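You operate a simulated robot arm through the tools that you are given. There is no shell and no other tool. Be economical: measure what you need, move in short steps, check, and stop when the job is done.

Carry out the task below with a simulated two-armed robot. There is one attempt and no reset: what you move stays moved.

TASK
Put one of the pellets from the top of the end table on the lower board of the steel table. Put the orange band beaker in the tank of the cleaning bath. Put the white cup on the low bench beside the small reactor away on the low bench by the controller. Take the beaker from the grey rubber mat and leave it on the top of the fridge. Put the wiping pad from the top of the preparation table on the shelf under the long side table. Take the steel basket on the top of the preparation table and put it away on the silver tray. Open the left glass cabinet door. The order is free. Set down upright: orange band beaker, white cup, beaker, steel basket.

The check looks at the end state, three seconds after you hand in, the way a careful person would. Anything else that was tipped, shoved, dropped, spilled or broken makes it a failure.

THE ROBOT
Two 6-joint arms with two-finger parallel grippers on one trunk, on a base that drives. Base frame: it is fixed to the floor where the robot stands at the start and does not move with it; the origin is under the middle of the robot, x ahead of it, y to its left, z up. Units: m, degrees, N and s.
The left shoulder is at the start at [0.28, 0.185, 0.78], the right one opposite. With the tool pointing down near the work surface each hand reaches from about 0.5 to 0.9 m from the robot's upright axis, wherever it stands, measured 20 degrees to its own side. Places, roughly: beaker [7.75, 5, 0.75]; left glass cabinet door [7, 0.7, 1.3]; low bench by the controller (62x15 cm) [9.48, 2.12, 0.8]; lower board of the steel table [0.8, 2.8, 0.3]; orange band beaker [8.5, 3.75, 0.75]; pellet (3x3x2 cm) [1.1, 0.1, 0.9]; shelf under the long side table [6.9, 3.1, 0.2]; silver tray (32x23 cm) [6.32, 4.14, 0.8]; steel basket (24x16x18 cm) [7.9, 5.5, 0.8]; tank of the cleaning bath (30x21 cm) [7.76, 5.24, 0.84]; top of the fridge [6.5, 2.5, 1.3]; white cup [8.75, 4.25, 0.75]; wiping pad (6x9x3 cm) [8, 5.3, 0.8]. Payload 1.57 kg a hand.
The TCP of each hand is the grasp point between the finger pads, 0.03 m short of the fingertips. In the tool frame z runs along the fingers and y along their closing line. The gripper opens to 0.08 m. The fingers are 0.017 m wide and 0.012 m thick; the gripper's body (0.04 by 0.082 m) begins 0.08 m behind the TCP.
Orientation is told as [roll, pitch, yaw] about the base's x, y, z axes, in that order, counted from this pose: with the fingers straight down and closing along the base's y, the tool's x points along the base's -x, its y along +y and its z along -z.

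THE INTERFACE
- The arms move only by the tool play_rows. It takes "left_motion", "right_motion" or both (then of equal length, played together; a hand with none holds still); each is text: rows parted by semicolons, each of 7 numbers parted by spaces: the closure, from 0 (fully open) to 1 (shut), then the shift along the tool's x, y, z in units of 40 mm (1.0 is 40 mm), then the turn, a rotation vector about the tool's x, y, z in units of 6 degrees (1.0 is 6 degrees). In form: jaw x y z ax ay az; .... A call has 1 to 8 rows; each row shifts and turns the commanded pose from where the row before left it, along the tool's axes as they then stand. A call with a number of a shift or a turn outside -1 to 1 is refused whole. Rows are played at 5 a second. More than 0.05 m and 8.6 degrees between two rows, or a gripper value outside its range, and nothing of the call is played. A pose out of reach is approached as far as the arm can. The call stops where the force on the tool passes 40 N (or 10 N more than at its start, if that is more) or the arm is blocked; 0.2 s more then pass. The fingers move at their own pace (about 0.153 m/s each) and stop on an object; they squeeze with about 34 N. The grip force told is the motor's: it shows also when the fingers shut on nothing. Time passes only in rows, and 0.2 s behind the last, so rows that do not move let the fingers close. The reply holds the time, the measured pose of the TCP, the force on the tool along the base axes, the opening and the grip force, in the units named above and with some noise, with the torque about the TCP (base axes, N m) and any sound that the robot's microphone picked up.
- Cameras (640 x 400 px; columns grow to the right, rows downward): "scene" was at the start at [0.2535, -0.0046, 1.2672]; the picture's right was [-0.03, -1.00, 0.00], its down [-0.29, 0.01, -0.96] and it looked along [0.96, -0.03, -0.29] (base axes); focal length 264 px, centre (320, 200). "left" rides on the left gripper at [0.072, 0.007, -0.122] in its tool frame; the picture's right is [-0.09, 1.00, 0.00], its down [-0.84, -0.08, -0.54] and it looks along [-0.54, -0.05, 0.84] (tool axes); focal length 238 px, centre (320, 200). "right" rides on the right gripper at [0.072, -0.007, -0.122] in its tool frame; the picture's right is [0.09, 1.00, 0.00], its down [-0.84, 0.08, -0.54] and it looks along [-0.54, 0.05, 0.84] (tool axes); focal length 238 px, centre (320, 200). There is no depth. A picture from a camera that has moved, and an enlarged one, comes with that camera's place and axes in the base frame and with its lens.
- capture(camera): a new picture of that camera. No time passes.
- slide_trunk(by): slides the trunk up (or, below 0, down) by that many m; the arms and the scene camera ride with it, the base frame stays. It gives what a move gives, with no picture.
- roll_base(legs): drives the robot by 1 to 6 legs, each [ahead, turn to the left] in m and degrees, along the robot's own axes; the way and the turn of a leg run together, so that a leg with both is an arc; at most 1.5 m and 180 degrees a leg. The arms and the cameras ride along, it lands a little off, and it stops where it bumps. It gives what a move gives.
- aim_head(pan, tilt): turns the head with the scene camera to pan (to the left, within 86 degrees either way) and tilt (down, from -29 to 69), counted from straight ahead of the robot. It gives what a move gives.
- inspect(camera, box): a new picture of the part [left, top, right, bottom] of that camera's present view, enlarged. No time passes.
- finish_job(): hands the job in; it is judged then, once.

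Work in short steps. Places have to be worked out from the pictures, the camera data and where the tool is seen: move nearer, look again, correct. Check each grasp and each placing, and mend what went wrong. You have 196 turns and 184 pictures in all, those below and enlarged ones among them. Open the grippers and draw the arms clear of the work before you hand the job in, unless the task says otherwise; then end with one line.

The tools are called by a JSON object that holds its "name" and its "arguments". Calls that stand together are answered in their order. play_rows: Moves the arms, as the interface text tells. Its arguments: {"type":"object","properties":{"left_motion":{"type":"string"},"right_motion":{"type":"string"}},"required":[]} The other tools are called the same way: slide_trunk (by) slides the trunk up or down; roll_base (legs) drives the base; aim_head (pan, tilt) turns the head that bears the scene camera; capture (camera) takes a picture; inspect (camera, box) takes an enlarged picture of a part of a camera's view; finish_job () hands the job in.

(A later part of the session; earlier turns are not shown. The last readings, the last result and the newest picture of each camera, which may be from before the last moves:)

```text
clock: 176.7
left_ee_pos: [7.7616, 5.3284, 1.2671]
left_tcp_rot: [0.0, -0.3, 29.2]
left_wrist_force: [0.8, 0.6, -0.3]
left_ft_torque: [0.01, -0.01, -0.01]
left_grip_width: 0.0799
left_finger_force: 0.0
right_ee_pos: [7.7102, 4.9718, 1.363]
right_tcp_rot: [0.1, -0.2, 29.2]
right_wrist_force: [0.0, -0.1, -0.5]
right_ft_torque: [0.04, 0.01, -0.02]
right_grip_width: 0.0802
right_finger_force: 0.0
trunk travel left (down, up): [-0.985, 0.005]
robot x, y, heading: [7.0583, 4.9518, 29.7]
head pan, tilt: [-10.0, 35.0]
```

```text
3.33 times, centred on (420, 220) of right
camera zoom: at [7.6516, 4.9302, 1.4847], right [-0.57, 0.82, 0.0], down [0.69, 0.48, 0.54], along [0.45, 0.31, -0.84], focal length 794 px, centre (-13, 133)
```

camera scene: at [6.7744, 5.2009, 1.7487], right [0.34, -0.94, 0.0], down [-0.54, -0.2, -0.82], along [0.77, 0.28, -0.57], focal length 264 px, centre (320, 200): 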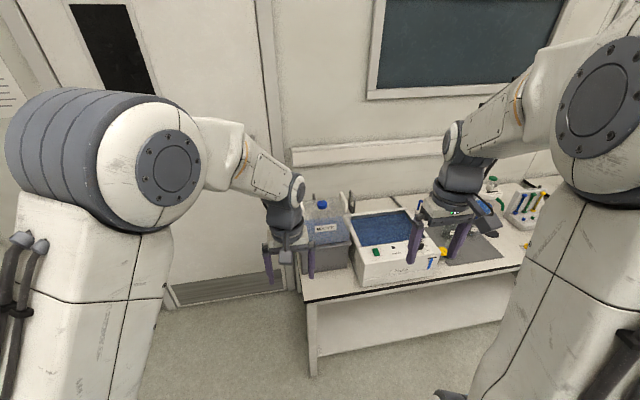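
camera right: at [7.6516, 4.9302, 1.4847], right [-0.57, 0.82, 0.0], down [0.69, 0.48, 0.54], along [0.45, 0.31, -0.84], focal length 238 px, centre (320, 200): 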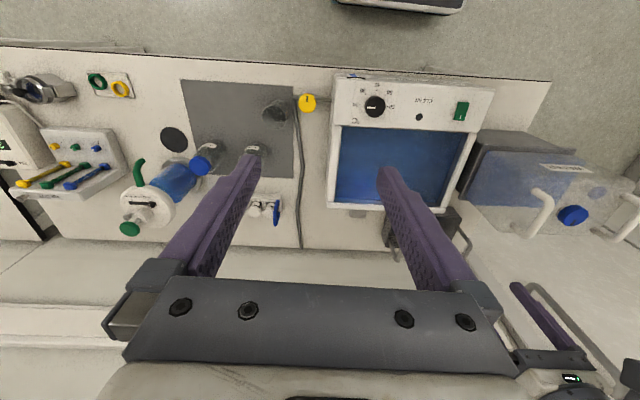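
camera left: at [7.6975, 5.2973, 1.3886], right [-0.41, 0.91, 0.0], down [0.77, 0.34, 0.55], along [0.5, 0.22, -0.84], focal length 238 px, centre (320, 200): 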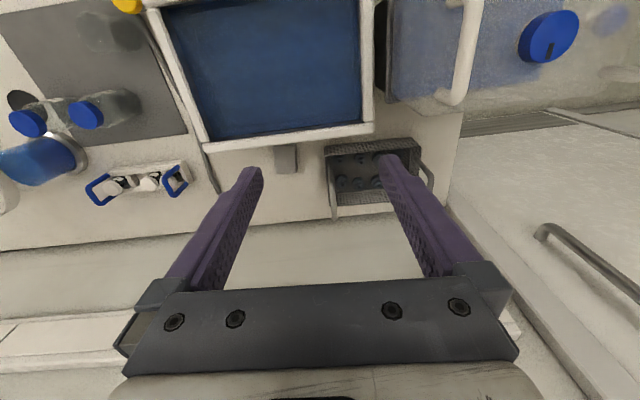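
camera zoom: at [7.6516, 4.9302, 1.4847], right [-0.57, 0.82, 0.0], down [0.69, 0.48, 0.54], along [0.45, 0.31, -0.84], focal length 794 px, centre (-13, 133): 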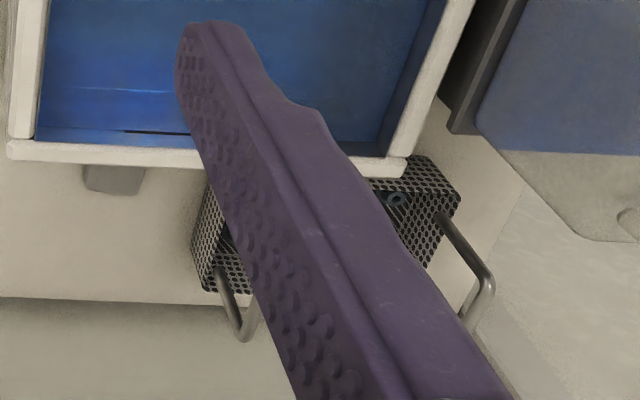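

Basket handles: inner bar ≈(7.87,5.39)–(7.98,5.46), outer ≈(7.81,5.58)…, tops z≈0.96; bath rim z≈0.91. Now inspect the rubber mat items.

{"name": "inspect", "arguments": {"camera": "right", "box": [140, 70, 340, 200]}}

{"name": "inspect", "arguments": {"camera": "left", "box": [0, 0, 240, 200]}}

```text
3.08 times, centred on (240, 135) of right
camera zoom: at [7.6516, 4.9302, 1.4847], right [-0.57, 0.82, 0.0], down [0.69, 0.48, 0.54], along [0.45, 0.31, -0.84], focal length 733 px, centre (566, 400)
```

zoom: 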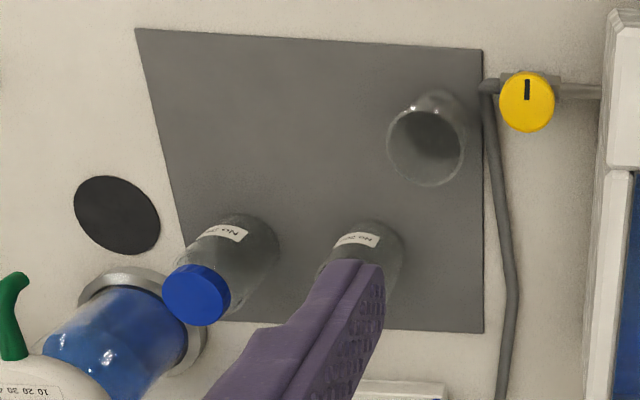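

```text
2.00 times, centred on (120, 100) of left
camera zoom: at [7.6975, 5.2973, 1.3886], right [-0.41, 0.91, 0.0], down [0.77, 0.34, 0.55], along [0.5, 0.22, -0.84], focal length 477 px, centre (720, 400)
```

zoom: 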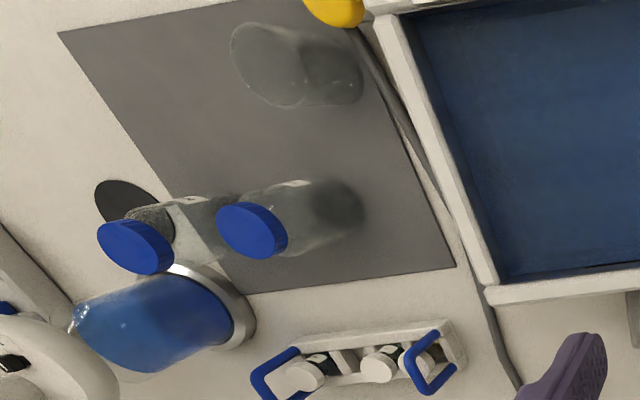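

Beaker on the mat: rim ≈(7.845, 4.922, 0.868), ~6.5 cm wide, beside the bath's yellow tap. I check base-to-table clearance with the head tilted down.

{"name": "aim_head", "arguments": {"pan": 0, "tilt": 69}}

{"name": "capture", "arguments": {"camera": "scene"}}

```text
clock: 177.7
left_ee_pos: [7.7631, 5.3266, 1.2683]
left_tcp_rot: [-0.1, -0.4, 29.3]
left_wrist_force: [0.3, -0.4, -0.1]
left_ft_torque: [0.0, 0.02, -0.01]
left_grip_width: 0.0799
left_finger_force: 0.0
right_ee_pos: [7.7105, 4.9713, 1.3639]
right_tcp_rot: [0.0, -0.3, 29.1]
right_wrist_force: [0.1, -0.3, 0.0]
right_ft_torque: [0.01, 0.02, -0.01]
right_grip_width: 0.08
right_finger_force: 0.0
trunk travel left (down, up): [-0.985, 0.005]
robot x, y, heading: [7.0549, 4.9527, 29.4]
head pan, tilt: [0.0, 68.8]
```

```text
130 pictures are left
camera scene: at [7.2454, 5.0574, 1.705], right [0.49, -0.87, 0.0], down [-0.81, -0.46, -0.36], along [0.32, 0.18, -0.93], focal length 264 px, centre (320, 200)
```

scene: 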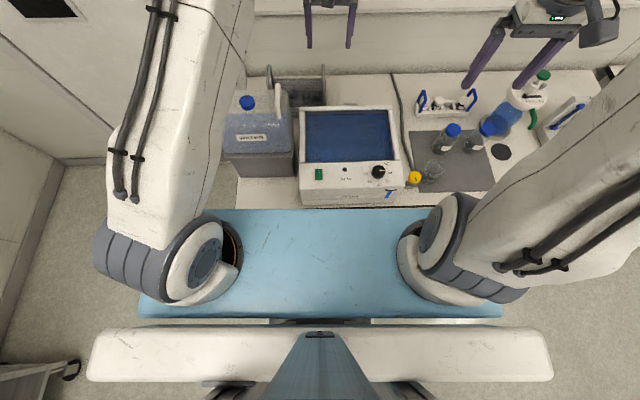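

Clear top view. Shift the base by Δu +0.11, Δv −0.13 so both pad and beaker are reachable.

{"name": "roll_base", "arguments": {"legs": [[0, -50], [0.17, 0], [0, 51]]}}

{"name": "capture", "arguments": {"camera": "scene"}}

```text
clock: 183.7
left_ee_pos: [7.9184, 5.277, 1.2675]
left_tcp_rot: [0.0, -0.3, 30.1]
left_wrist_force: [0.0, -0.2, 0.1]
left_ft_torque: [0.0, 0.02, 0.01]
left_grip_width: 0.08
left_finger_force: 0.0
right_ee_pos: [7.871, 4.92, 1.3644]
right_tcp_rot: [0.0, -0.3, 30.0]
right_wrist_force: [-0.6, 1.5, -0.2]
right_ft_torque: [-0.01, 0.0, -0.01]
right_grip_width: 0.0798
right_finger_force: 0.1
trunk travel left (down, up): [-0.985, 0.005]
robot x, y, heading: [7.2166, 4.8962, 30.4]
head pan, tilt: [0.0, 68.8]
```

```text
129 pictures are left
camera scene: at [7.4047, 5.0009, 1.705], right [0.51, -0.86, 0.0], down [-0.8, -0.47, -0.36], along [0.31, 0.18, -0.93], focal length 264 px, centre (320, 200)
```

scene: 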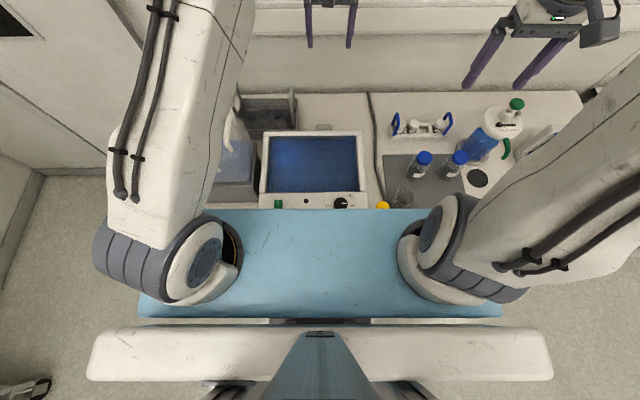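

Hands are above pad and beaker. Lower the trunk 0.25 m and look with the hand cameras.

{"name": "slide_trunk", "arguments": {"by": -0.25}}

{"name": "capture", "arguments": {"camera": "left"}}

{"name": "capture", "arguments": {"camera": "right"}}

```text
clock: 186.3
left_ee_pos: [7.9182, 5.2763, 1.019]
left_tcp_rot: [0.0, -0.3, 30.0]
left_wrist_force: [0.1, 0.6, -0.5]
left_ft_torque: [-0.04, 0.0, -0.01]
left_grip_width: 0.0801
left_finger_force: 0.1
right_ee_pos: [7.8717, 4.9208, 1.1143]
right_tcp_rot: [-0.1, -0.2, 30.1]
right_wrist_force: [0.7, -0.5, 0.4]
right_ft_torque: [0.01, 0.03, -0.02]
right_grip_width: 0.08
right_finger_force: 0.0
trunk travel left (down, up): [-0.735, 0.255]
robot x, y, heading: [7.2189, 4.8903, 30.5]
head pan, tilt: [0.0, 68.8]
```

```text
128 pictures are left
camera left: at [7.8535, 5.2461, 1.1389], right [-0.42, 0.91, 0.0], down [0.76, 0.35, 0.55], along [0.5, 0.23, -0.84], focal length 238 px, centre (320, 200)
```

left: 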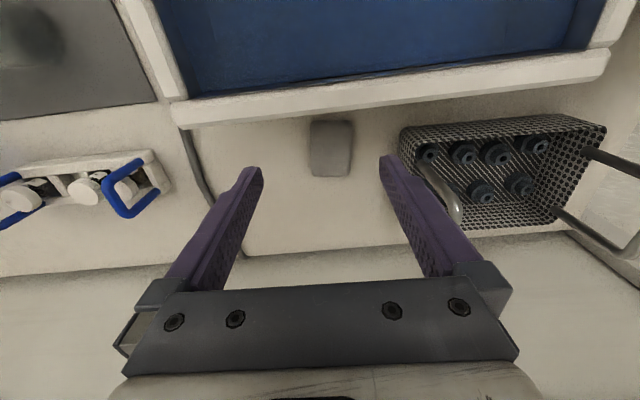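

```text
127 pictures are left
camera right: at [7.8124, 4.8787, 1.2349], right [-0.58, 0.82, 0.0], down [0.69, 0.48, 0.54], along [0.44, 0.31, -0.84], focal length 238 px, centre (320, 200)
```

right: 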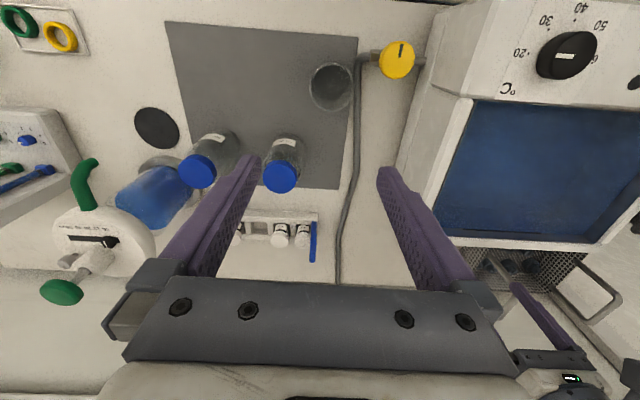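

Pad centre ≈(7.976, 5.322). Move base 3 cm ahead, then the left hand over the pad's far half with a slight backward pitch so its camera clears the bath rim.

{"name": "roll_base", "arguments": {"legs": [[0.03, 0]]}}

{"name": "play_rows", "arguments": {"left_motion": "0 -0.75 0.13 0 0 0 0;0 -0.75 0.14 0 0 0 0;0 0 0 0 0 0.6 0;0 0 0 0 0 0.6 0;0 0 0 0 0 0 0"}}

```text
clock: 187.1
left_ee_pos: [7.9428, 5.2924, 1.0174]
left_tcp_rot: [-0.1, -0.3, 30.0]
left_wrist_force: [-0.1, -0.4, 0.3]
left_ft_torque: [0.0, -0.01, -0.03]
left_grip_width: 0.0799
left_finger_force: 0.0
right_ee_pos: [7.8975, 4.9343, 1.1139]
right_tcp_rot: [-0.1, -0.2, 30.0]
right_wrist_force: [0.5, 0.0, -0.3]
right_ft_torque: [0.03, -0.02, -0.02]
right_grip_width: 0.0802
right_finger_force: 0.0
trunk travel left (down, up): [-0.735, 0.255]
robot x, y, heading: [7.2433, 4.9107, 30.2]
head pan, tilt: [0.0, 68.8]
```

```text
clock: 188.3
left_ee_pos: [7.9692, 5.3261, 1.0143]
left_tcp_rot: [0.0, 6.9, 30.1]
left_wrist_force: [-0.4, 1.0, -0.4]
left_ft_torque: [0.02, 0.01, -0.02]
left_grip_width: 0.0801
left_finger_force: 0.0
left hand out of reach, approached as far as the arm can: row 3, 4
right_ee_pos: [7.8984, 4.9355, 1.1125]
right_tcp_rot: [-0.1, -0.1, 30.0]
right_wrist_force: [0.2, -0.3, 0.1]
right_ft_torque: [0.0, 0.0, 0.0]
right_grip_width: 0.0802
right_finger_force: 0.0
trunk travel left (down, up): [-0.735, 0.255]
robot x, y, heading: [7.2466, 4.906, 30.4]
head pan, tilt: [0.0, 68.8]
```

Descend to ~0.90 with a small forward shift, then look.

{"name": "play_rows", "arguments": {"left_motion": "0 -0.12 -0.06 0.9 0 0 0;0 -0.12 -0.06 0.9 0 0 0;0 -0.32 -0.05 0.9 0 0 0;0 -0.32 0 0 0 0 0;0 0 0 0 0 0 0"}}

{"name": "capture", "arguments": {"camera": "left"}}

```text
clock: 189.5
left_ee_pos: [7.9784, 5.3261, 0.903]
left_tcp_rot: [0.0, 6.9, 30.1]
left_wrist_force: [-0.9, -0.2, -0.2]
left_ft_torque: [0.05, 0.03, 0.0]
left_grip_width: 0.0803
left_finger_force: 0.0
left hand out of reach, approached as far as the arm can: row 4
right_ee_pos: [7.8973, 4.9351, 1.1131]
right_tcp_rot: [-0.1, -0.1, 30.0]
right_wrist_force: [0.3, 0.4, -0.3]
right_ft_torque: [-0.02, 0.02, 0.03]
right_grip_width: 0.0802
right_finger_force: 0.1
trunk travel left (down, up): [-0.735, 0.255]
robot x, y, heading: [7.2467, 4.9089, 30.3]
head pan, tilt: [0.0, 68.8]
```

```text
126 pictures are left
camera left: at [7.9282, 5.3031, 1.0337], right [-0.42, 0.91, -0.01], down [0.81, 0.38, 0.44], along [0.4, 0.17, -0.9], focal length 238 px, centre (320, 200)
```

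left: 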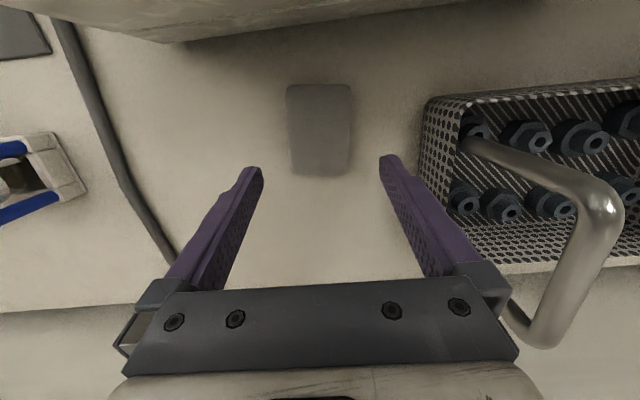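

Pad is centred under the fingers and the basket handle clears by ~4 cm. Descend to grasp height with force watch.

{"name": "play_rows", "arguments": {"left_motion": "0.07 -0.1 -0.08 0.8 0 0 0;0.07 -0.1 0 0.8 0 0 0;0.07 -0.08 0 0.7 0 0 0;0.07 0 0 0.3 0 0 0;0.07 0 0 0 0 0 0"}}

{"name": "capture", "arguments": {"camera": "left"}}

```text
clock: 190.6
left_ee_pos: [7.9684, 5.3204, 0.81]
left_tcp_rot: [-0.1, 6.7, 30.0]
left_wrist_force: [-11.8, -3.9, 17.9]
left_ft_torque: [-0.05, 0.28, 0.0]
left_grip_width: 0.0742
left_finger_force: 0.1
left hand out of reach, approached as far as the arm can: row 2, 3
right_ee_pos: [7.8969, 4.9348, 1.1146]
right_tcp_rot: [0.0, -0.3, 30.0]
right_wrist_force: [-0.7, -0.5, -0.1]
right_ft_torque: [0.02, -0.01, -0.02]
right_grip_width: 0.0801
right_finger_force: 0.0
trunk travel left (down, up): [-0.735, 0.255]
robot x, y, heading: [7.2443, 4.9084, 30.2]
head pan, tilt: [0.0, 68.8]
stopped in row 5 (left hand): the force on the tool passed its limit at 46 N (the readings are from after the stop); the commanded pose is now the measured one
```

```text
125 pictures are left
camera left: at [7.9169, 5.2978, 0.9399], right [-0.42, 0.91, -0.01], down [0.81, 0.38, 0.44], along [0.4, 0.18, -0.9], focal length 238 px, centre (320, 200)
```

left: 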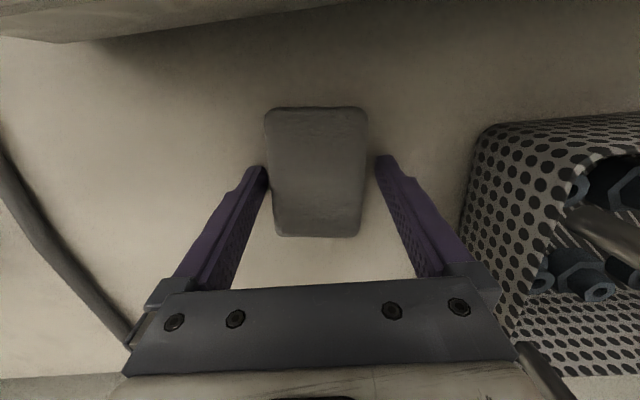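

Fingertips touch the table (z≈0.78) straddling the pad. Relax 3 mm up, close and lift.

{"name": "play_rows", "arguments": {"left_motion": "0.07 0 0 -0.08 0 0 0;1 0 0 0 0 0 0;1 0 0 0 0 0 0;1 0 0 -0.3 0 0 0;1 0 0 -0.8 0 0 0;1 0 0 -0.9 0 0 0;1 0 0 -0.9 0 0 0;1 0 0 -0.9 0 0 0"}}

{"name": "capture", "arguments": {"camera": "left"}}

```text
clock: 192.4
left_ee_pos: [7.9762, 5.3277, 0.9602]
left_tcp_rot: [0.0, 6.7, 30.0]
left_wrist_force: [0.1, -0.1, -0.1]
left_ft_torque: [0.01, 0.0, 0.0]
left_grip_width: 0.0594
left_finger_force: 34.0
left hand out of reach, approached as far as the arm can: row 8
right_ee_pos: [7.8966, 4.9352, 1.1136]
right_tcp_rot: [0.0, -0.2, 29.9]
right_wrist_force: [1.0, 0.7, -0.5]
right_ft_torque: [0.0, 0.0, 0.02]
right_grip_width: 0.0802
right_finger_force: 0.0
trunk travel left (down, up): [-0.735, 0.255]
robot x, y, heading: [7.2429, 4.9087, 30.2]
head pan, tilt: [0.0, 68.8]
```

```text
124 pictures are left
camera left: at [7.9244, 5.3054, 1.0892], right [-0.42, 0.91, -0.01], down [0.81, 0.38, 0.44], along [0.4, 0.18, -0.9], focal length 238 px, centre (320, 200)
```

left: 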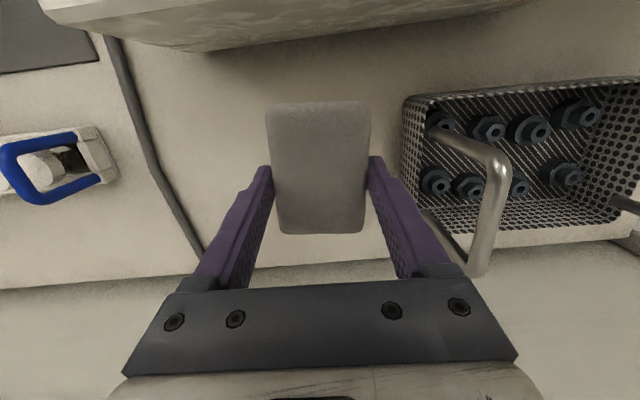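

Pad held. Raise and retract the left hand over the bath, while the right hand centres over the beaker.

{"name": "play_rows", "arguments": {"left_motion": "1 0.3 0 -0.9 0 0 0;1 0.3 0 -0.9 0 0 0;1 0.6 0 -0.6 0 0 0;1 0.9 0 0 0 0 0;1 0.9 0 0 0 0 0;1 0.9 0 0 0 0 0", "right_motion": "0 0.7 0.18 0 0 0 0;0 0.67 0.18 0 0 0 0;0 0 0 0.9 0 0 0;0 0 0 0.9 0 0 0;0 0 0 0.9 0 0 0;0 0 0 0 0 0 0"}}

{"name": "capture", "arguments": {"camera": "right"}}

```text
clock: 193.8
left_ee_pos: [7.8561, 5.2577, 1.0746]
left_tcp_rot: [-0.2, 6.5, 30.0]
left_wrist_force: [-0.3, -0.4, 0.5]
left_ft_torque: [-0.05, 0.08, 0.02]
left_grip_width: 0.0589
left_finger_force: 34.0
left hand out of reach, approached as far as the arm can: row 2
right_ee_pos: [7.8424, 4.922, 1.0054]
right_tcp_rot: [0.0, -0.2, 30.1]
right_wrist_force: [-0.2, 0.3, -0.5]
right_ft_torque: [-0.02, 0.04, -0.01]
right_grip_width: 0.08
right_finger_force: 0.0
trunk travel left (down, up): [-0.735, 0.255]
robot x, y, heading: [7.2457, 4.9116, 30.4]
head pan, tilt: [0.0, 68.8]
```

```text
123 pictures are left
camera right: at [7.7839, 4.8801, 1.1259], right [-0.58, 0.82, 0.0], down [0.69, 0.48, 0.54], along [0.44, 0.31, -0.84], focal length 238 px, centre (320, 200)
```

right: 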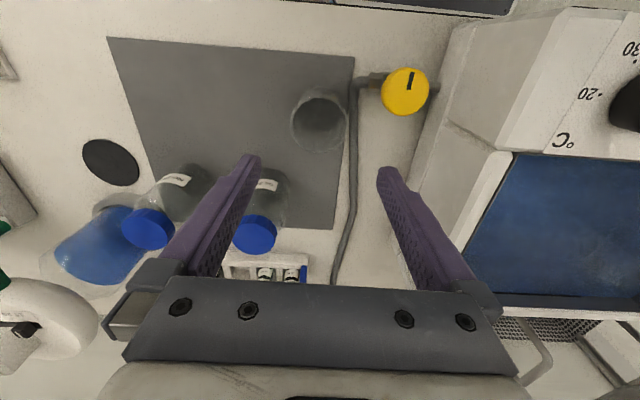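

Beaker aligned below the right hand. Descend until the tips are just above its rim and verify.

{"name": "play_rows", "arguments": {"right_motion": "0 0 0 0.8 0 0 0;0 0 0 0.8 0 0 0;0 0 0 0.7 0 0 0;0 0 0 0 0 0 0"}}

{"name": "capture", "arguments": {"camera": "right"}}

```text
clock: 194.8
left_ee_pos: [7.8554, 5.2565, 1.0755]
left_tcp_rot: [0.0, 6.5, 30.0]
left_wrist_force: [0.2, -0.6, -1.0]
left_ft_torque: [-0.03, -0.01, -0.02]
left_grip_width: 0.059
left_finger_force: 34.3
right_ee_pos: [7.8427, 4.921, 0.9143]
right_tcp_rot: [-0.1, -0.3, 30.0]
right_wrist_force: [0.5, 0.0, 0.0]
right_ft_torque: [0.01, 0.0, -0.03]
right_grip_width: 0.0802
right_finger_force: 0.1
trunk travel left (down, up): [-0.735, 0.255]
robot x, y, heading: [7.2422, 4.9091, 30.1]
head pan, tilt: [0.0, 68.8]
```

```text
122 pictures are left
camera right: at [7.7838, 4.8792, 1.0353], right [-0.58, 0.82, 0.0], down [0.68, 0.48, 0.54], along [0.44, 0.31, -0.84], focal length 238 px, centre (320, 200)
```

right: 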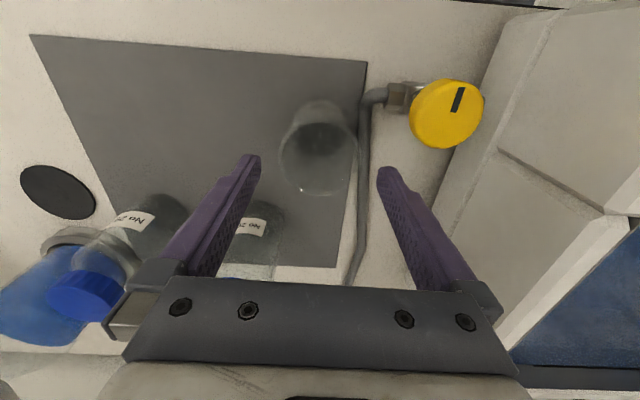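

Well centred; shift 4 mm back, descend to z≈0.85, close gently and lift.

{"name": "play_rows", "arguments": {"right_motion": "0 0.1 0 0.8 0 0 0;0 0 0 0.8 0 0 0;0 0 0 0 0 0 0;1 0 0 0 0 0 0;1 0 0 0 0 0 0;1 0 0 0 0 0 0;1 0 0 -0.5 0 0 0;1 0 0 -0.8 0 0 0"}}

{"name": "capture", "arguments": {"camera": "right"}}

```text
clock: 196.6
left_ee_pos: [7.8556, 5.2569, 1.0756]
left_tcp_rot: [0.0, 6.7, 30.0]
left_wrist_force: [0.7, -0.4, 0.3]
left_ft_torque: [-0.02, -0.01, 0.02]
left_grip_width: 0.0586
left_finger_force: 33.8
right_ee_pos: [7.8399, 4.9173, 0.901]
right_tcp_rot: [0.0, -0.1, 30.0]
right_wrist_force: [-1.1, -0.2, -1.6]
right_ft_torque: [0.01, 0.03, 0.0]
right_grip_width: 0.0631
right_finger_force: 33.6
trunk travel left (down, up): [-0.735, 0.255]
robot x, y, heading: [7.2433, 4.9085, 30.4]
head pan, tilt: [0.0, 68.8]
```

```text
121 pictures are left
camera right: at [7.7807, 4.8773, 1.0228], right [-0.58, 0.82, 0.0], down [0.69, 0.48, 0.54], along [0.44, 0.31, -0.84], focal length 238 px, centre (320, 200)
```

right: 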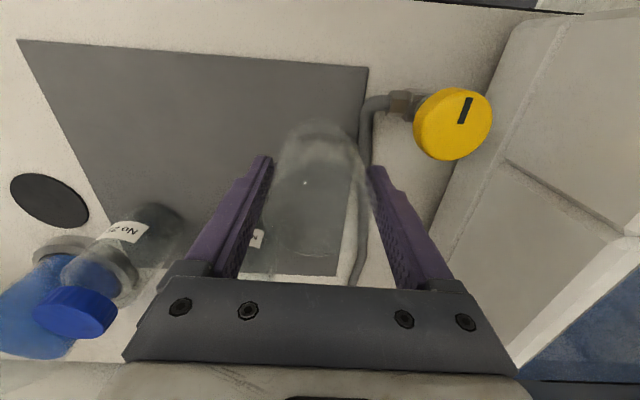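

Beaker held (base 6.7 cm below TCP). Raise both and retract, back off from the table, and turn to view the long side table and fridge.

{"name": "play_rows", "arguments": {"left_motion": "1 0.9 0 0 0 0 0;1 0.9 0 0 0 0 0;1 0.9 0 0 0 0 0;1 0.9 0 0 0 0 0;1 0.5 0 0 0 0 0", "right_motion": "1 0 0 -0.9 0 0 0;1 0 0 -0.9 0 0 0;1 0 0 -0.9 0 0 0;1 0.3 0 -0.5 0 0 0;1 0 0 0 0 0 0"}}

{"name": "roll_base", "arguments": {"legs": [[-0.35, 0], [0, -90]]}}

{"name": "aim_head", "arguments": {"pan": 0, "tilt": 15}}

{"name": "capture", "arguments": {"camera": "scene"}}

{"name": "aim_head", "arguments": {"pan": -40, "tilt": 25}}

{"name": "capture", "arguments": {"camera": "scene"}}

```text
clock: 197.8
left_ee_pos: [7.7133, 5.1761, 1.0948]
left_tcp_rot: [0.0, 6.7, 30.1]
left_wrist_force: [-0.1, -0.5, 0.6]
left_ft_torque: [0.03, 0.0, 0.02]
left_grip_width: 0.0585
left_finger_force: 33.8
right_ee_pos: [7.8298, 4.9129, 1.0303]
right_tcp_rot: [0.0, -0.1, 30.0]
right_wrist_force: [0.1, 0.7, -1.4]
right_ft_torque: [0.02, 0.04, -0.02]
right_grip_width: 0.0632
right_finger_force: 34.0
trunk travel left (down, up): [-0.735, 0.255]
robot x, y, heading: [7.2476, 4.9099, 30.5]
head pan, tilt: [0.0, 68.8]
```

```text
clock: 203.9
left_ee_pos: [7.2031, 4.2582, 1.0945]
left_tcp_rot: [0.0, 6.6, -60.5]
left_wrist_force: [0.8, -0.1, 0.5]
left_ft_torque: [0.01, -0.02, 0.0]
left_grip_width: 0.0586
left_finger_force: 34.6
right_ee_pos: [6.9397, 4.1454, 1.0288]
right_tcp_rot: [-0.1, -0.1, -60.5]
right_wrist_force: [-0.1, 0.7, -1.9]
right_ft_torque: [0.03, 0.0, 0.01]
right_grip_width: 0.0633
right_finger_force: 34.1
trunk travel left (down, up): [-0.735, 0.255]
robot x, y, heading: [6.939, 4.7317, -60.0]
head pan, tilt: [0.0, 68.8]
```

```text
clock: 205.2
left_ee_pos: [7.2028, 4.2575, 1.0943]
left_tcp_rot: [-0.1, 6.6, -60.5]
left_wrist_force: [0.8, 0.5, -0.6]
left_ft_torque: [-0.01, 0.01, -0.01]
left_grip_width: 0.0584
left_finger_force: 34.0
right_ee_pos: [6.9395, 4.1446, 1.0297]
right_tcp_rot: [-0.1, -0.2, -60.4]
right_wrist_force: [-0.4, -0.2, -0.6]
right_ft_torque: [0.0, 0.01, 0.01]
right_grip_width: 0.063
right_finger_force: 34.4
trunk travel left (down, up): [-0.735, 0.255]
robot x, y, heading: [6.9398, 4.7306, -60.0]
head pan, tilt: [0.0, 15.0]
```

```text
120 pictures are left
camera scene: at [7.0661, 4.509, 1.5306], right [-0.87, -0.5, 0.0], down [-0.13, 0.23, -0.97], along [0.48, -0.84, -0.26], focal length 264 px, centre (320, 200)
```

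scene: 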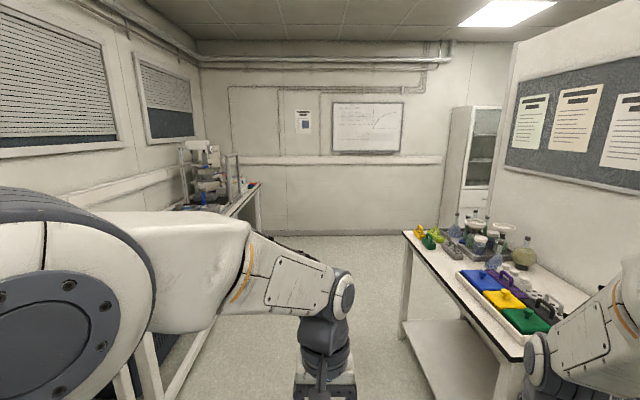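

```text
clock: 206.2
left_ee_pos: [7.2031, 4.2579, 1.0941]
left_tcp_rot: [-0.1, 6.5, -60.6]
left_wrist_force: [-0.2, -0.1, 0.9]
left_ft_torque: [-0.02, -0.03, -0.01]
left_grip_width: 0.0585
left_finger_force: 34.4
right_ee_pos: [6.9384, 4.1451, 1.0293]
right_tcp_rot: [-0.1, -0.1, -60.5]
right_wrist_force: [0.7, -0.2, -1.4]
right_ft_torque: [0.03, 0.0, -0.01]
right_grip_width: 0.0632
right_finger_force: 33.3
trunk travel left (down, up): [-0.735, 0.255]
robot x, y, heading: [6.9422, 4.733, -60.3]
head pan, tilt: [-40.0, 25.0]
```

```text
119 pictures are left
camera scene: at [7.0035, 4.4992, 1.5144], right [-0.98, 0.17, 0.0], down [0.07, 0.42, -0.91], along [-0.16, -0.89, -0.42], focal length 264 px, centre (320, 200)
```

scene: 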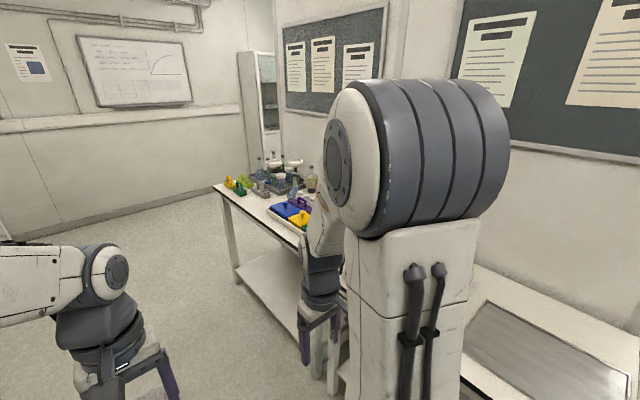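

The long side table's front edge is at u≈7.7 (v −1.5…−0.35), lower shelf below it; the fridge is around its far end. Drive down the aisle 1.4 m and turn to face the table.

{"name": "roll_base", "arguments": {"legs": [[1.4, 0], [0, -90]]}}

{"name": "aim_head", "arguments": {"pan": 0, "tilt": 40}}

{"name": "capture", "arguments": {"camera": "scene"}}

```text
clock: 217.1
left_ee_pos: [7.1599, 3.2533, 1.0955]
left_tcp_rot: [0.0, 6.6, -151.2]
left_wrist_force: [-0.1, 0.6, -0.5]
left_ft_torque: [0.02, -0.01, 0.01]
left_grip_width: 0.0585
left_finger_force: 34.3
right_ee_pos: [7.0499, 3.5184, 1.0295]
right_tcp_rot: [0.0, -0.2, -151.0]
right_wrist_force: [0.3, 0.0, -0.5]
right_ft_torque: [0.02, -0.02, 0.01]
right_grip_width: 0.0633
right_finger_force: 33.5
trunk travel left (down, up): [-0.735, 0.255]
robot x, y, heading: [7.6307, 3.5144, -150.7]
head pan, tilt: [-40.0, 25.0]
```

```text
clock: 218.1
left_ee_pos: [7.1593, 3.2531, 1.0946]
left_tcp_rot: [0.0, 6.6, -151.1]
left_wrist_force: [-0.4, 0.0, 0.4]
left_ft_torque: [0.02, 0.03, -0.02]
left_grip_width: 0.0587
left_finger_force: 34.4
right_ee_pos: [7.0494, 3.5178, 1.0287]
right_tcp_rot: [0.0, -0.2, -151.1]
right_wrist_force: [-0.4, 0.8, -0.5]
right_ft_torque: [0.01, 0.0, 0.0]
right_grip_width: 0.0633
right_finger_force: 33.9
trunk travel left (down, up): [-0.735, 0.255]
robot x, y, heading: [7.6373, 3.513, -150.5]
head pan, tilt: [0.0, 40.0]
```

```text
118 pictures are left
camera scene: at [7.4211, 3.3902, 1.4911], right [-0.49, 0.87, 0.0], down [0.56, 0.31, -0.77], along [-0.67, -0.37, -0.64], focal length 264 px, centre (320, 200)
```

scene: 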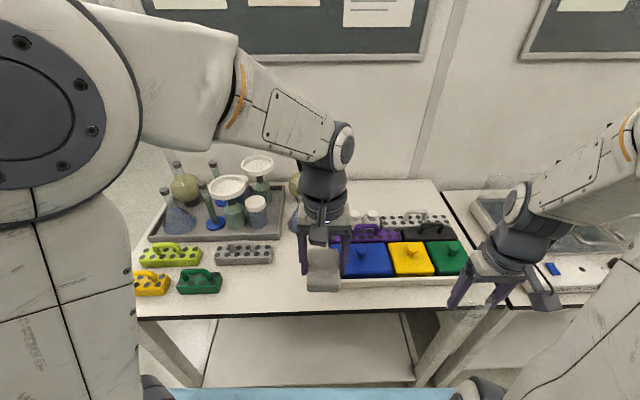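

Shelf under the table is empty. Back up 0.22 m so the hands are off the table, then lower the trunk.

{"name": "roll_base", "arguments": {"legs": [[-0.22, 0]]}}

{"name": "slide_trunk", "arguments": {"by": -0.4}}

{"name": "play_rows", "arguments": {"left_motion": "1 0 0 0 0 -0.95 0;1 0 0 0 0 -0.95 0;1 0 0 0 0 -0.95 0;1 0 0 0 0 -0.95 0;1 0 0 0 0 -0.95 0;1 0 0 0 0 -0.95 0;1 0 0 0 0 -0.95 0;1 0 0 0 0 -0.95 0"}}

{"name": "capture", "arguments": {"camera": "left"}}

{"name": "capture", "arguments": {"camera": "scene"}}

```text
clock: 219.8
left_ee_pos: [7.3531, 3.3602, 1.0948]
left_tcp_rot: [0.0, 6.5, -150.8]
left_wrist_force: [0.3, 0.3, 0.4]
left_ft_torque: [0.0, 0.01, 0.01]
left_grip_width: 0.0583
left_finger_force: 33.9
right_ee_pos: [7.2397, 3.6256, 1.0292]
right_tcp_rot: [0.0, 0.0, -151.0]
right_wrist_force: [-0.3, -0.2, -1.0]
right_ft_torque: [0.02, -0.03, -0.02]
right_grip_width: 0.0633
right_finger_force: 33.8
trunk travel left (down, up): [-0.735, 0.255]
robot x, y, heading: [7.8309, 3.6206, -150.5]
head pan, tilt: [0.0, 40.0]
```

```text
clock: 223.7
left_ee_pos: [7.3514, 3.3592, 0.6963]
left_tcp_rot: [0.0, 6.6, -150.9]
left_wrist_force: [-0.2, 0.1, 0.0]
left_ft_torque: [0.0, 0.01, 0.02]
left_grip_width: 0.0584
left_finger_force: 34.1
right_ee_pos: [7.2412, 3.626, 0.6291]
right_tcp_rot: [-0.2, -0.2, -151.0]
right_wrist_force: [0.6, 0.1, -1.6]
right_ft_torque: [0.03, -0.02, -0.02]
right_grip_width: 0.0632
right_finger_force: 33.8
trunk travel left (down, up): [-0.335, 0.655]
robot x, y, heading: [7.8256, 3.6196, -150.6]
head pan, tilt: [0.0, 40.0]
```

```text
clock: 225.4
left_ee_pos: [7.3522, 3.3597, 0.6961]
left_tcp_rot: [-0.1, -39.0, -151.0]
left_wrist_force: [-0.1, 0.4, 0.5]
left_ft_torque: [0.04, -0.04, 0.01]
left_grip_width: 0.0585
left_finger_force: 33.8
right_ee_pos: [7.241, 3.6253, 0.6287]
right_tcp_rot: [0.0, -0.2, -150.9]
right_wrist_force: [-0.9, -0.1, -0.6]
right_ft_torque: [0.01, -0.02, 0.02]
right_grip_width: 0.0631
right_finger_force: 33.7
trunk travel left (down, up): [-0.335, 0.655]
robot x, y, heading: [7.8269, 3.6209, -150.7]
head pan, tilt: [0.0, 40.0]
```

```text
117 pictures are left
camera left: at [7.4729, 3.4184, 0.7446], right [0.42, -0.91, 0.06], down [-0.31, -0.08, 0.95], along [-0.85, -0.42, -0.31], focal length 238 px, centre (320, 200)
```

left: 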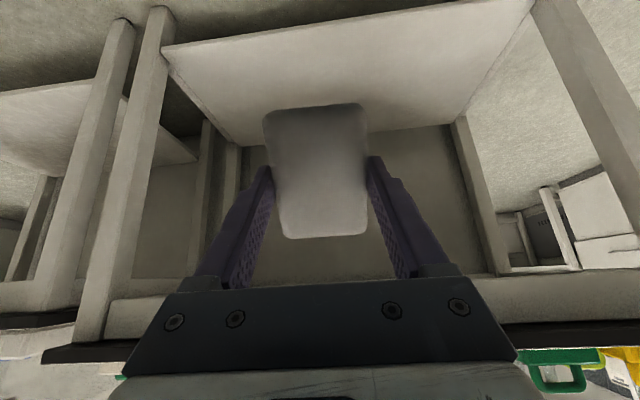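

```text
116 pictures are left
camera scene: at [7.6136, 3.4977, 1.0911], right [-0.49, 0.87, 0.0], down [0.56, 0.32, -0.77], along [-0.67, -0.38, -0.64], focal length 264 px, centre (320, 200)
```

scene: 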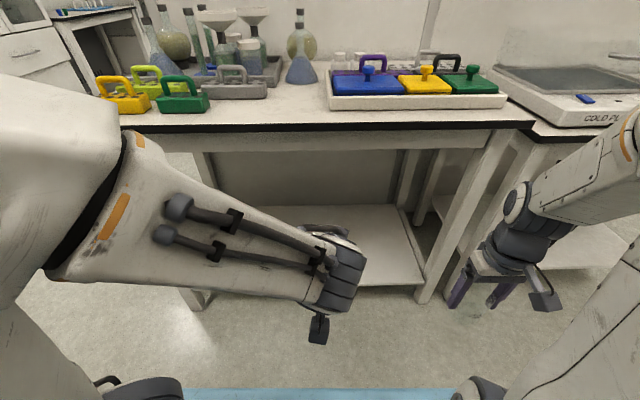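

Lower the trunk 0.2 m more, then advance diagonally under the table toward (u 7.69, z 0.28).

{"name": "slide_trunk", "arguments": {"by": -0.2}}

{"name": "play_rows", "arguments": {"left_motion": "1 -0.32 0 0.89 0 0 0;1 -0.32 0 0.89 0 0 0;1 -0.32 0 0.89 0 0 0;1 -0.32 0 0.89 0 0 0;1 -0.32 0 0.89 0 0 0;1 -0.32 0 0.89 0 0 0;1 -0.32 0 0.89 0 0 0;1 -0.32 0 0.89 0 0 0"}}

{"name": "capture", "arguments": {"camera": "left"}}

{"name": "capture", "arguments": {"camera": "scene"}}

```text
clock: 227.6
left_ee_pos: [7.3533, 3.3595, 0.4952]
left_tcp_rot: [0.0, -39.0, -150.8]
left_wrist_force: [-0.1, -0.8, 0.5]
left_ft_torque: [0.03, 0.02, 0.0]
left_grip_width: 0.0586
left_finger_force: 33.8
right_ee_pos: [7.2414, 3.6259, 0.43]
right_tcp_rot: [0.0, -0.1, -151.0]
right_wrist_force: [0.8, 0.6, -0.4]
right_ft_torque: [0.02, 0.04, 0.0]
right_grip_width: 0.063
right_finger_force: 33.8
trunk travel left (down, up): [-0.135, 0.855]
robot x, y, heading: [7.8257, 3.6167, -150.6]
head pan, tilt: [0.0, 40.0]
```

```text
clock: 229.4
left_ee_pos: [7.1267, 3.2333, 0.3395]
left_tcp_rot: [0.0, -39.0, -150.9]
left_wrist_force: [-0.6, 0.5, 0.0]
left_ft_torque: [-0.03, -0.01, 0.0]
left_grip_width: 0.0586
left_finger_force: 34.0
right_ee_pos: [7.241, 3.6257, 0.4293]
right_tcp_rot: [0.0, -0.3, -151.0]
right_wrist_force: [0.3, 0.1, -0.9]
right_ft_torque: [-0.01, 0.0, 0.01]
right_grip_width: 0.0632
right_finger_force: 34.2
trunk travel left (down, up): [-0.135, 0.855]
robot x, y, heading: [7.8264, 3.619, -150.5]
head pan, tilt: [0.0, 40.0]
```

```text
115 pictures are left
camera left: at [7.2466, 3.292, 0.3876], right [0.42, -0.91, 0.06], down [-0.31, -0.08, 0.95], along [-0.85, -0.42, -0.31], focal length 238 px, centre (320, 200)
```

left: 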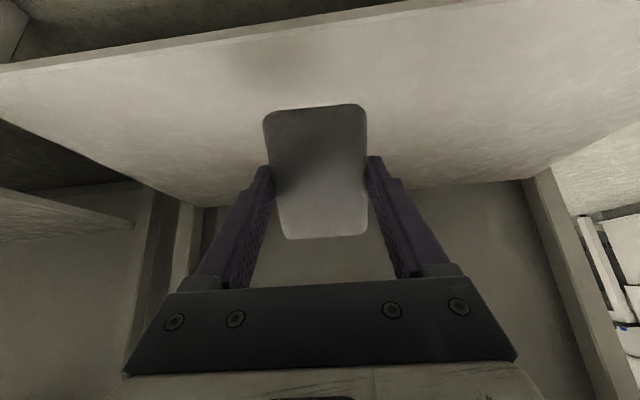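

```text
114 pictures are left
camera scene: at [7.6137, 3.4977, 0.8911], right [-0.49, 0.87, 0.0], down [0.56, 0.32, -0.77], along [-0.67, -0.38, -0.64], focal length 264 px, centre (320, 200)
```

scene: 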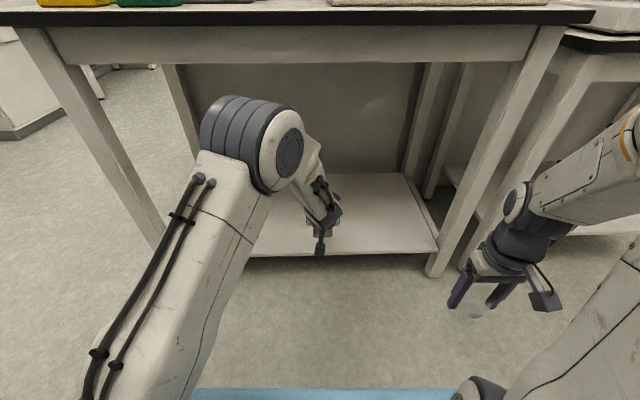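

Continue forward, then lower gently until contact.

{"name": "play_rows", "arguments": {"left_motion": "1 -0.32 0 0.89 0 0 0;1 -0.32 0 0.89 0 0 0;1 -0.32 0 0.89 0 0 0;1 0.1 0 0.12 0 0 0;1 0.1 0 0.12 0 0 0;1 0.1 0 0.12 0 0 0;1 0 0 0 0 0 0"}}

{"name": "capture", "arguments": {"camera": "left"}}

```text
clock: 231.0
left_ee_pos: [7.0415, 3.1871, 0.2621]
left_tcp_rot: [0.0, -39.1, -151.0]
left_wrist_force: [-0.6, -0.4, -0.5]
left_ft_torque: [-0.04, -0.01, 0.01]
left_grip_width: 0.0583
left_finger_force: 33.8
right_ee_pos: [7.2403, 3.6256, 0.4288]
right_tcp_rot: [0.1, -0.2, -151.0]
right_wrist_force: [0.5, 0.4, -0.9]
right_ft_torque: [-0.02, -0.02, 0.0]
right_grip_width: 0.0632
right_finger_force: 33.5
trunk travel left (down, up): [-0.135, 0.855]
robot x, y, heading: [7.8242, 3.6209, -150.6]
head pan, tilt: [0.0, 40.0]
```

```text
113 pictures are left
camera left: at [7.1617, 3.2458, 0.3104], right [0.42, -0.91, 0.06], down [-0.31, -0.08, 0.95], along [-0.85, -0.42, -0.31], focal length 238 px, centre (320, 200)
```

left: 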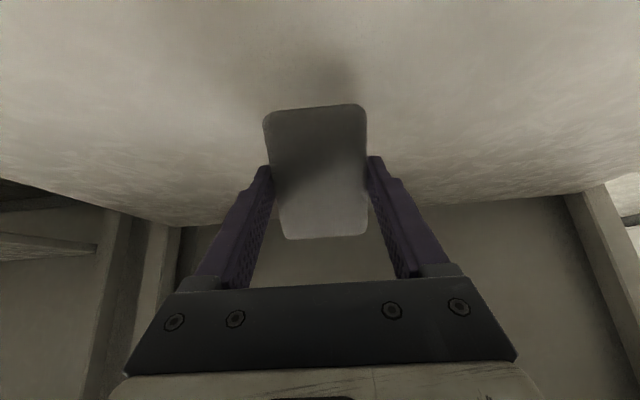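

No contact yet; lower in further small steps.

{"name": "play_rows", "arguments": {"left_motion": "1 0.1 0 0.12 0 0 0;1 0.1 0 0.12 0 0 0;1 0.08 0 0.1 0 0 0;1 0.08 0 0.1 0 0 0;1 0.08 0 0.1 0 0 0;1 0 0 0 0 0 0"}}

```text
clock: 232.4
left_ee_pos: [7.0417, 3.1862, 0.2326]
left_tcp_rot: [0.0, -39.0, -150.9]
left_wrist_force: [0.6, 0.3, -0.1]
left_ft_torque: [-0.03, 0.01, 0.01]
left_grip_width: 0.0586
left_finger_force: 33.6
right_ee_pos: [7.2421, 3.6251, 0.4299]
right_tcp_rot: [0.0, -0.2, -151.0]
right_wrist_force: [0.2, -0.4, -1.4]
right_ft_torque: [-0.02, 0.02, 0.0]
right_grip_width: 0.063
right_finger_force: 33.9
trunk travel left (down, up): [-0.135, 0.855]
robot x, y, heading: [7.8294, 3.6218, -150.4]
head pan, tilt: [0.0, 40.0]
```

Still free; the shelf is lower than 0.2. Continue.

{"name": "play_rows", "arguments": {"left_motion": "1 0.1 0 0.12 0 0 0;1 0.1 0 0.12 0 0 0;1 0.1 0 0.12 0 0 0;1 0.1 0 0.12 0 0 0;1 0.1 0 0.12 0 0 0;1 0.1 0 0.12 0 0 0;1 0 0 0 0 0 0"}}

{"name": "capture", "arguments": {"camera": "left"}}

```text
clock: 233.4
left_ee_pos: [7.0348, 3.1848, 0.2193]
left_tcp_rot: [-0.3, -40.2, -150.6]
left_wrist_force: [1.2, 0.4, 10.4]
left_ft_torque: [0.05, -0.21, -0.03]
left_grip_width: 0.0586
left_finger_force: 34.3
right_ee_pos: [7.2409, 3.6237, 0.428]
right_tcp_rot: [-0.1, -0.1, -151.0]
right_wrist_force: [0.6, -0.4, -0.4]
right_ft_torque: [0.02, -0.02, 0.0]
right_grip_width: 0.0632
right_finger_force: 34.5
trunk travel left (down, up): [-0.135, 0.855]
robot x, y, heading: [7.828, 3.6174, -150.7]
head pan, tilt: [0.0, 40.0]
stopped in row 5 (left hand): the force on the tool passed its limit at 41 N (the readings are from after the stop); the commanded pose is now the measured one
```

```text
112 pictures are left
camera left: at [7.1562, 3.2439, 0.2658], right [0.43, -0.9, 0.06], down [-0.29, -0.08, 0.95], along [-0.86, -0.42, -0.29], focal length 238 px, centre (320, 200)
```

left: 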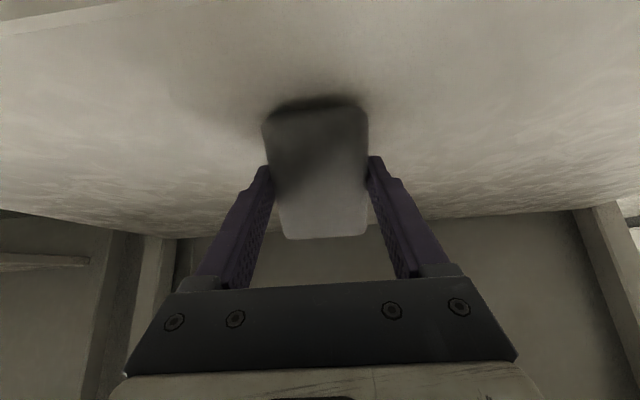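

Contact. Open and withdraw along the tool axis.

{"name": "play_rows", "arguments": {"left_motion": "0 0 0 0 0 0 0;0 0 0 0 0 0 0;0 0 0 -0.4 0 0 0;0 0 0 -0.9 0 0 0;0 0 0 -0.9 0 0 0;0 0.2 0 -0.9 0 0 0"}}

{"name": "capture", "arguments": {"camera": "left"}}

```text
clock: 234.8
left_ee_pos: [7.1107, 3.2273, 0.3068]
left_tcp_rot: [-0.2, -40.0, -150.6]
left_wrist_force: [-0.4, -0.3, 0.3]
left_ft_torque: [0.0, 0.04, -0.01]
left_grip_width: 0.0799
left_finger_force: 0.0
right_ee_pos: [7.241, 3.6246, 0.4288]
right_tcp_rot: [0.0, -0.2, -151.0]
right_wrist_force: [-0.6, -0.2, -1.0]
right_ft_torque: [0.01, 0.01, -0.03]
right_grip_width: 0.063
right_finger_force: 34.5
trunk travel left (down, up): [-0.135, 0.855]
robot x, y, heading: [7.8292, 3.6197, -150.5]
head pan, tilt: [0.0, 40.0]
```

```text
111 pictures are left
camera left: at [7.2329, 3.2862, 0.3538], right [0.42, -0.9, 0.06], down [-0.29, -0.08, 0.95], along [-0.86, -0.42, -0.3], focal length 238 px, centre (320, 200)
```

left: 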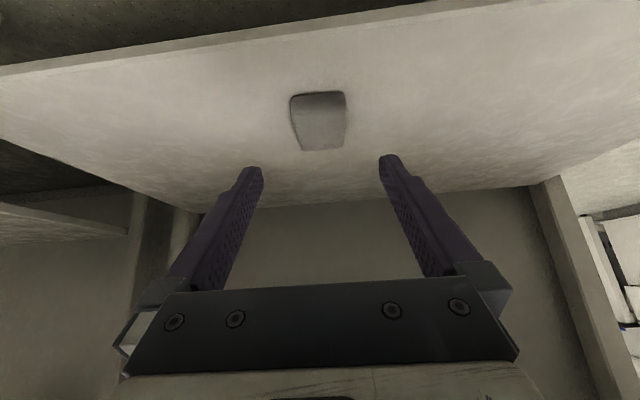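

Pad lies on the shelf. Withdraw the hand along the entry path, raise the trunk, and straighten the tool.

{"name": "play_rows", "arguments": {"left_motion": "0 0.32 0 -0.89 0 0 0;0 0.32 0 -0.89 0 0 0;0 0.32 0 -0.89 0 0 0;0 0.32 0 -0.89 0 0 0;0 0.32 0 -0.89 0 0 0;0 0.32 0 -0.89 0 0 0;0 0.32 0 -0.89 0 0 0;0 0 0 0 0 0 0"}}

{"name": "slide_trunk", "arguments": {"by": 0.4}}

{"name": "slide_trunk", "arguments": {"by": 0.35}}

{"name": "play_rows", "arguments": {"left_motion": "0 0 0 0 0 0.8 0;0 0 0 0 0 0.8 0;0 0 0 0 0 0.8 0;0 0 0 0 0 0.8 0;0 0 0 0 0 0.8 0;0 0 0 0 0 0.8 0;0 0 0 0 0 0.8 0;0 0 0 0 0 0.9 0"}}

```text
clock: 236.6
left_ee_pos: [7.3136, 3.3375, 0.4408]
left_tcp_rot: [-0.1, -40.0, -150.6]
left_wrist_force: [0.0, -0.8, -0.5]
left_ft_torque: [0.03, -0.02, 0.01]
left_grip_width: 0.08
left_finger_force: 0.0
right_ee_pos: [7.2417, 3.6253, 0.4284]
right_tcp_rot: [0.0, -0.3, -151.0]
right_wrist_force: [0.2, -0.4, -1.8]
right_ft_torque: [0.0, -0.03, 0.04]
right_grip_width: 0.0632
right_finger_force: 33.8
trunk travel left (down, up): [-0.135, 0.855]
robot x, y, heading: [7.8268, 3.6149, -150.7]
head pan, tilt: [0.0, 40.0]
```

```text
clock: 240.5
left_ee_pos: [7.3122, 3.3378, 0.8398]
left_tcp_rot: [-0.2, -40.0, -150.8]
left_wrist_force: [0.2, -0.6, -0.5]
left_ft_torque: [-0.03, 0.01, -0.01]
left_grip_width: 0.08
left_finger_force: 0.0
right_ee_pos: [7.2413, 3.6245, 0.8295]
right_tcp_rot: [0.0, -0.2, -151.0]
right_wrist_force: [0.0, -1.2, -1.0]
right_ft_torque: [-0.02, -0.01, 0.01]
right_grip_width: 0.0634
right_finger_force: 33.9
trunk travel left (down, up): [-0.535, 0.455]
robot x, y, heading: [7.8249, 3.6198, -150.6]
head pan, tilt: [0.0, 40.0]
```

```text
clock: 243.9
left_ee_pos: [7.3114, 3.3375, 1.1903]
left_tcp_rot: [-0.2, -40.0, -150.7]
left_wrist_force: [-0.1, 0.1, 0.0]
left_ft_torque: [0.0, -0.03, -0.01]
left_grip_width: 0.0797
left_finger_force: 0.0
right_ee_pos: [7.2413, 3.6255, 1.18]
right_tcp_rot: [0.0, -0.3, -151.0]
right_wrist_force: [0.2, 0.1, -1.1]
right_ft_torque: [0.01, 0.01, -0.01]
right_grip_width: 0.0631
right_finger_force: 33.6
trunk travel left (down, up): [-0.885, 0.105]
robot x, y, heading: [7.8313, 3.6195, -150.5]
head pan, tilt: [0.0, 40.0]
```

```text
clock: 245.7
left_ee_pos: [7.3136, 3.3369, 1.1904]
left_tcp_rot: [-0.2, -0.9, -150.8]
left_wrist_force: [-0.6, -0.8, 0.3]
left_ft_torque: [0.03, 0.03, 0.01]
left_grip_width: 0.0802
left_finger_force: 0.2
right_ee_pos: [7.2415, 3.6254, 1.1793]
right_tcp_rot: [0.0, -0.2, -151.1]
right_wrist_force: [-0.2, 0.9, -1.0]
right_ft_torque: [0.01, 0.01, 0.0]
right_grip_width: 0.0631
right_finger_force: 33.9
trunk travel left (down, up): [-0.885, 0.105]
robot x, y, heading: [7.8245, 3.6224, -150.5]
head pan, tilt: [0.0, 40.0]
```

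Next the fridge: turn left, drive along the aisle past the side table, and look right.

{"name": "roll_base", "arguments": {"legs": [[0, 90], [1.2, 0]]}}

{"name": "aim_head", "arguments": {"pan": -55, "tilt": 15}}

{"name": "capture", "arguments": {"camera": "scene"}}

{"name": "aim_head", "arguments": {"pan": 0, "tilt": 20}}

{"name": "capture", "arguments": {"camera": "scene"}}

```text
clock: 255.6
left_ee_pos: [8.7209, 2.0735, 1.1915]
left_tcp_rot: [-0.2, -1.0, -59.9]
left_wrist_force: [0.1, 0.6, 0.9]
left_ft_torque: [0.0, -0.03, 0.0]
left_grip_width: 0.08
left_finger_force: 0.1
right_ee_pos: [8.434, 1.9984, 1.1801]
right_tcp_rot: [0.0, -0.2, -60.1]
right_wrist_force: [0.0, -0.6, -0.3]
right_ft_torque: [0.03, 0.02, -0.01]
right_grip_width: 0.0631
right_finger_force: 33.6
trunk travel left (down, up): [-0.885, 0.105]
robot x, y, heading: [8.4291, 2.5851, -59.6]
head pan, tilt: [0.0, 40.0]
```

```text
clock: 256.9
left_ee_pos: [8.719, 2.0733, 1.1907]
left_tcp_rot: [-0.1, -1.0, -59.9]
left_wrist_force: [0.5, -0.3, -0.3]
left_ft_torque: [-0.02, -0.05, 0.01]
left_grip_width: 0.0799
left_finger_force: 0.1
right_ee_pos: [8.434, 1.9988, 1.1789]
right_tcp_rot: [0.1, -0.3, -60.1]
right_wrist_force: [0.5, 0.2, -1.5]
right_ft_torque: [0.03, 0.0, -0.01]
right_grip_width: 0.0629
right_finger_force: 33.6
trunk travel left (down, up): [-0.885, 0.105]
robot x, y, heading: [8.4321, 2.5881, -59.8]
head pan, tilt: [-55.0, 15.0]
```

```text
110 pictures are left
camera scene: at [8.4723, 2.36, 1.6806], right [-0.91, 0.42, 0.0], down [0.11, 0.24, -0.97], along [-0.4, -0.88, -0.26], focal length 264 px, centre (320, 200)
```

scene: 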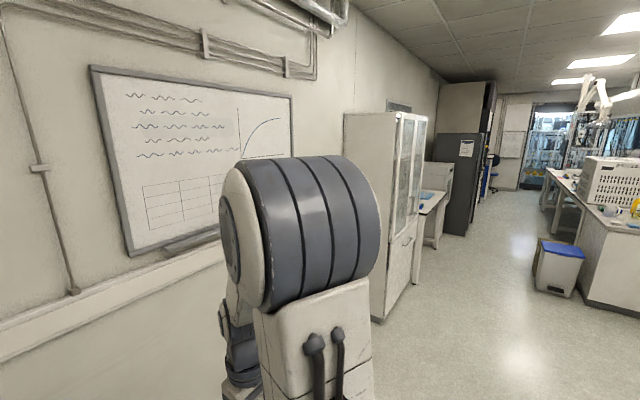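

```text
clock: 258.1
left_ee_pos: [8.72, 2.0743, 1.1913]
left_tcp_rot: [-0.1, -1.0, -59.9]
left_wrist_force: [0.7, -0.9, 0.2]
left_ft_torque: [0.02, -0.01, 0.01]
left_grip_width: 0.0801
left_finger_force: 0.0
right_ee_pos: [8.4335, 1.9988, 1.1809]
right_tcp_rot: [0.0, -0.3, -60.1]
right_wrist_force: [0.1, -0.2, -1.2]
right_ft_torque: [0.0, 0.01, 0.01]
right_grip_width: 0.0628
right_finger_force: 34.3
trunk travel left (down, up): [-0.885, 0.105]
robot x, y, heading: [8.4279, 2.5847, -59.8]
head pan, tilt: [0.0, 20.0]
```

```text
109 pictures are left
camera scene: at [8.5582, 2.3645, 1.6725], right [-0.86, -0.5, 0.0], down [-0.17, 0.3, -0.94], along [0.47, -0.81, -0.34], focal length 264 px, centre (320, 200)
```

scene: 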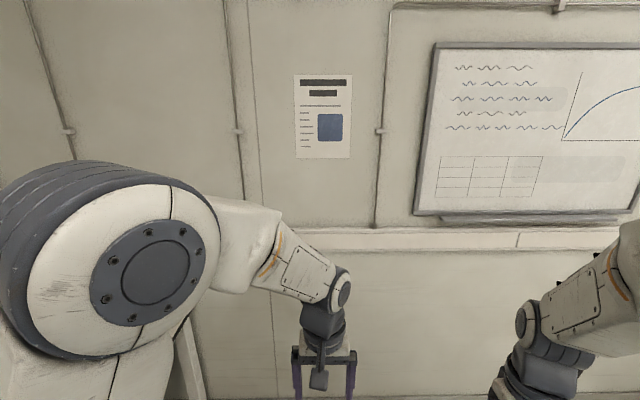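

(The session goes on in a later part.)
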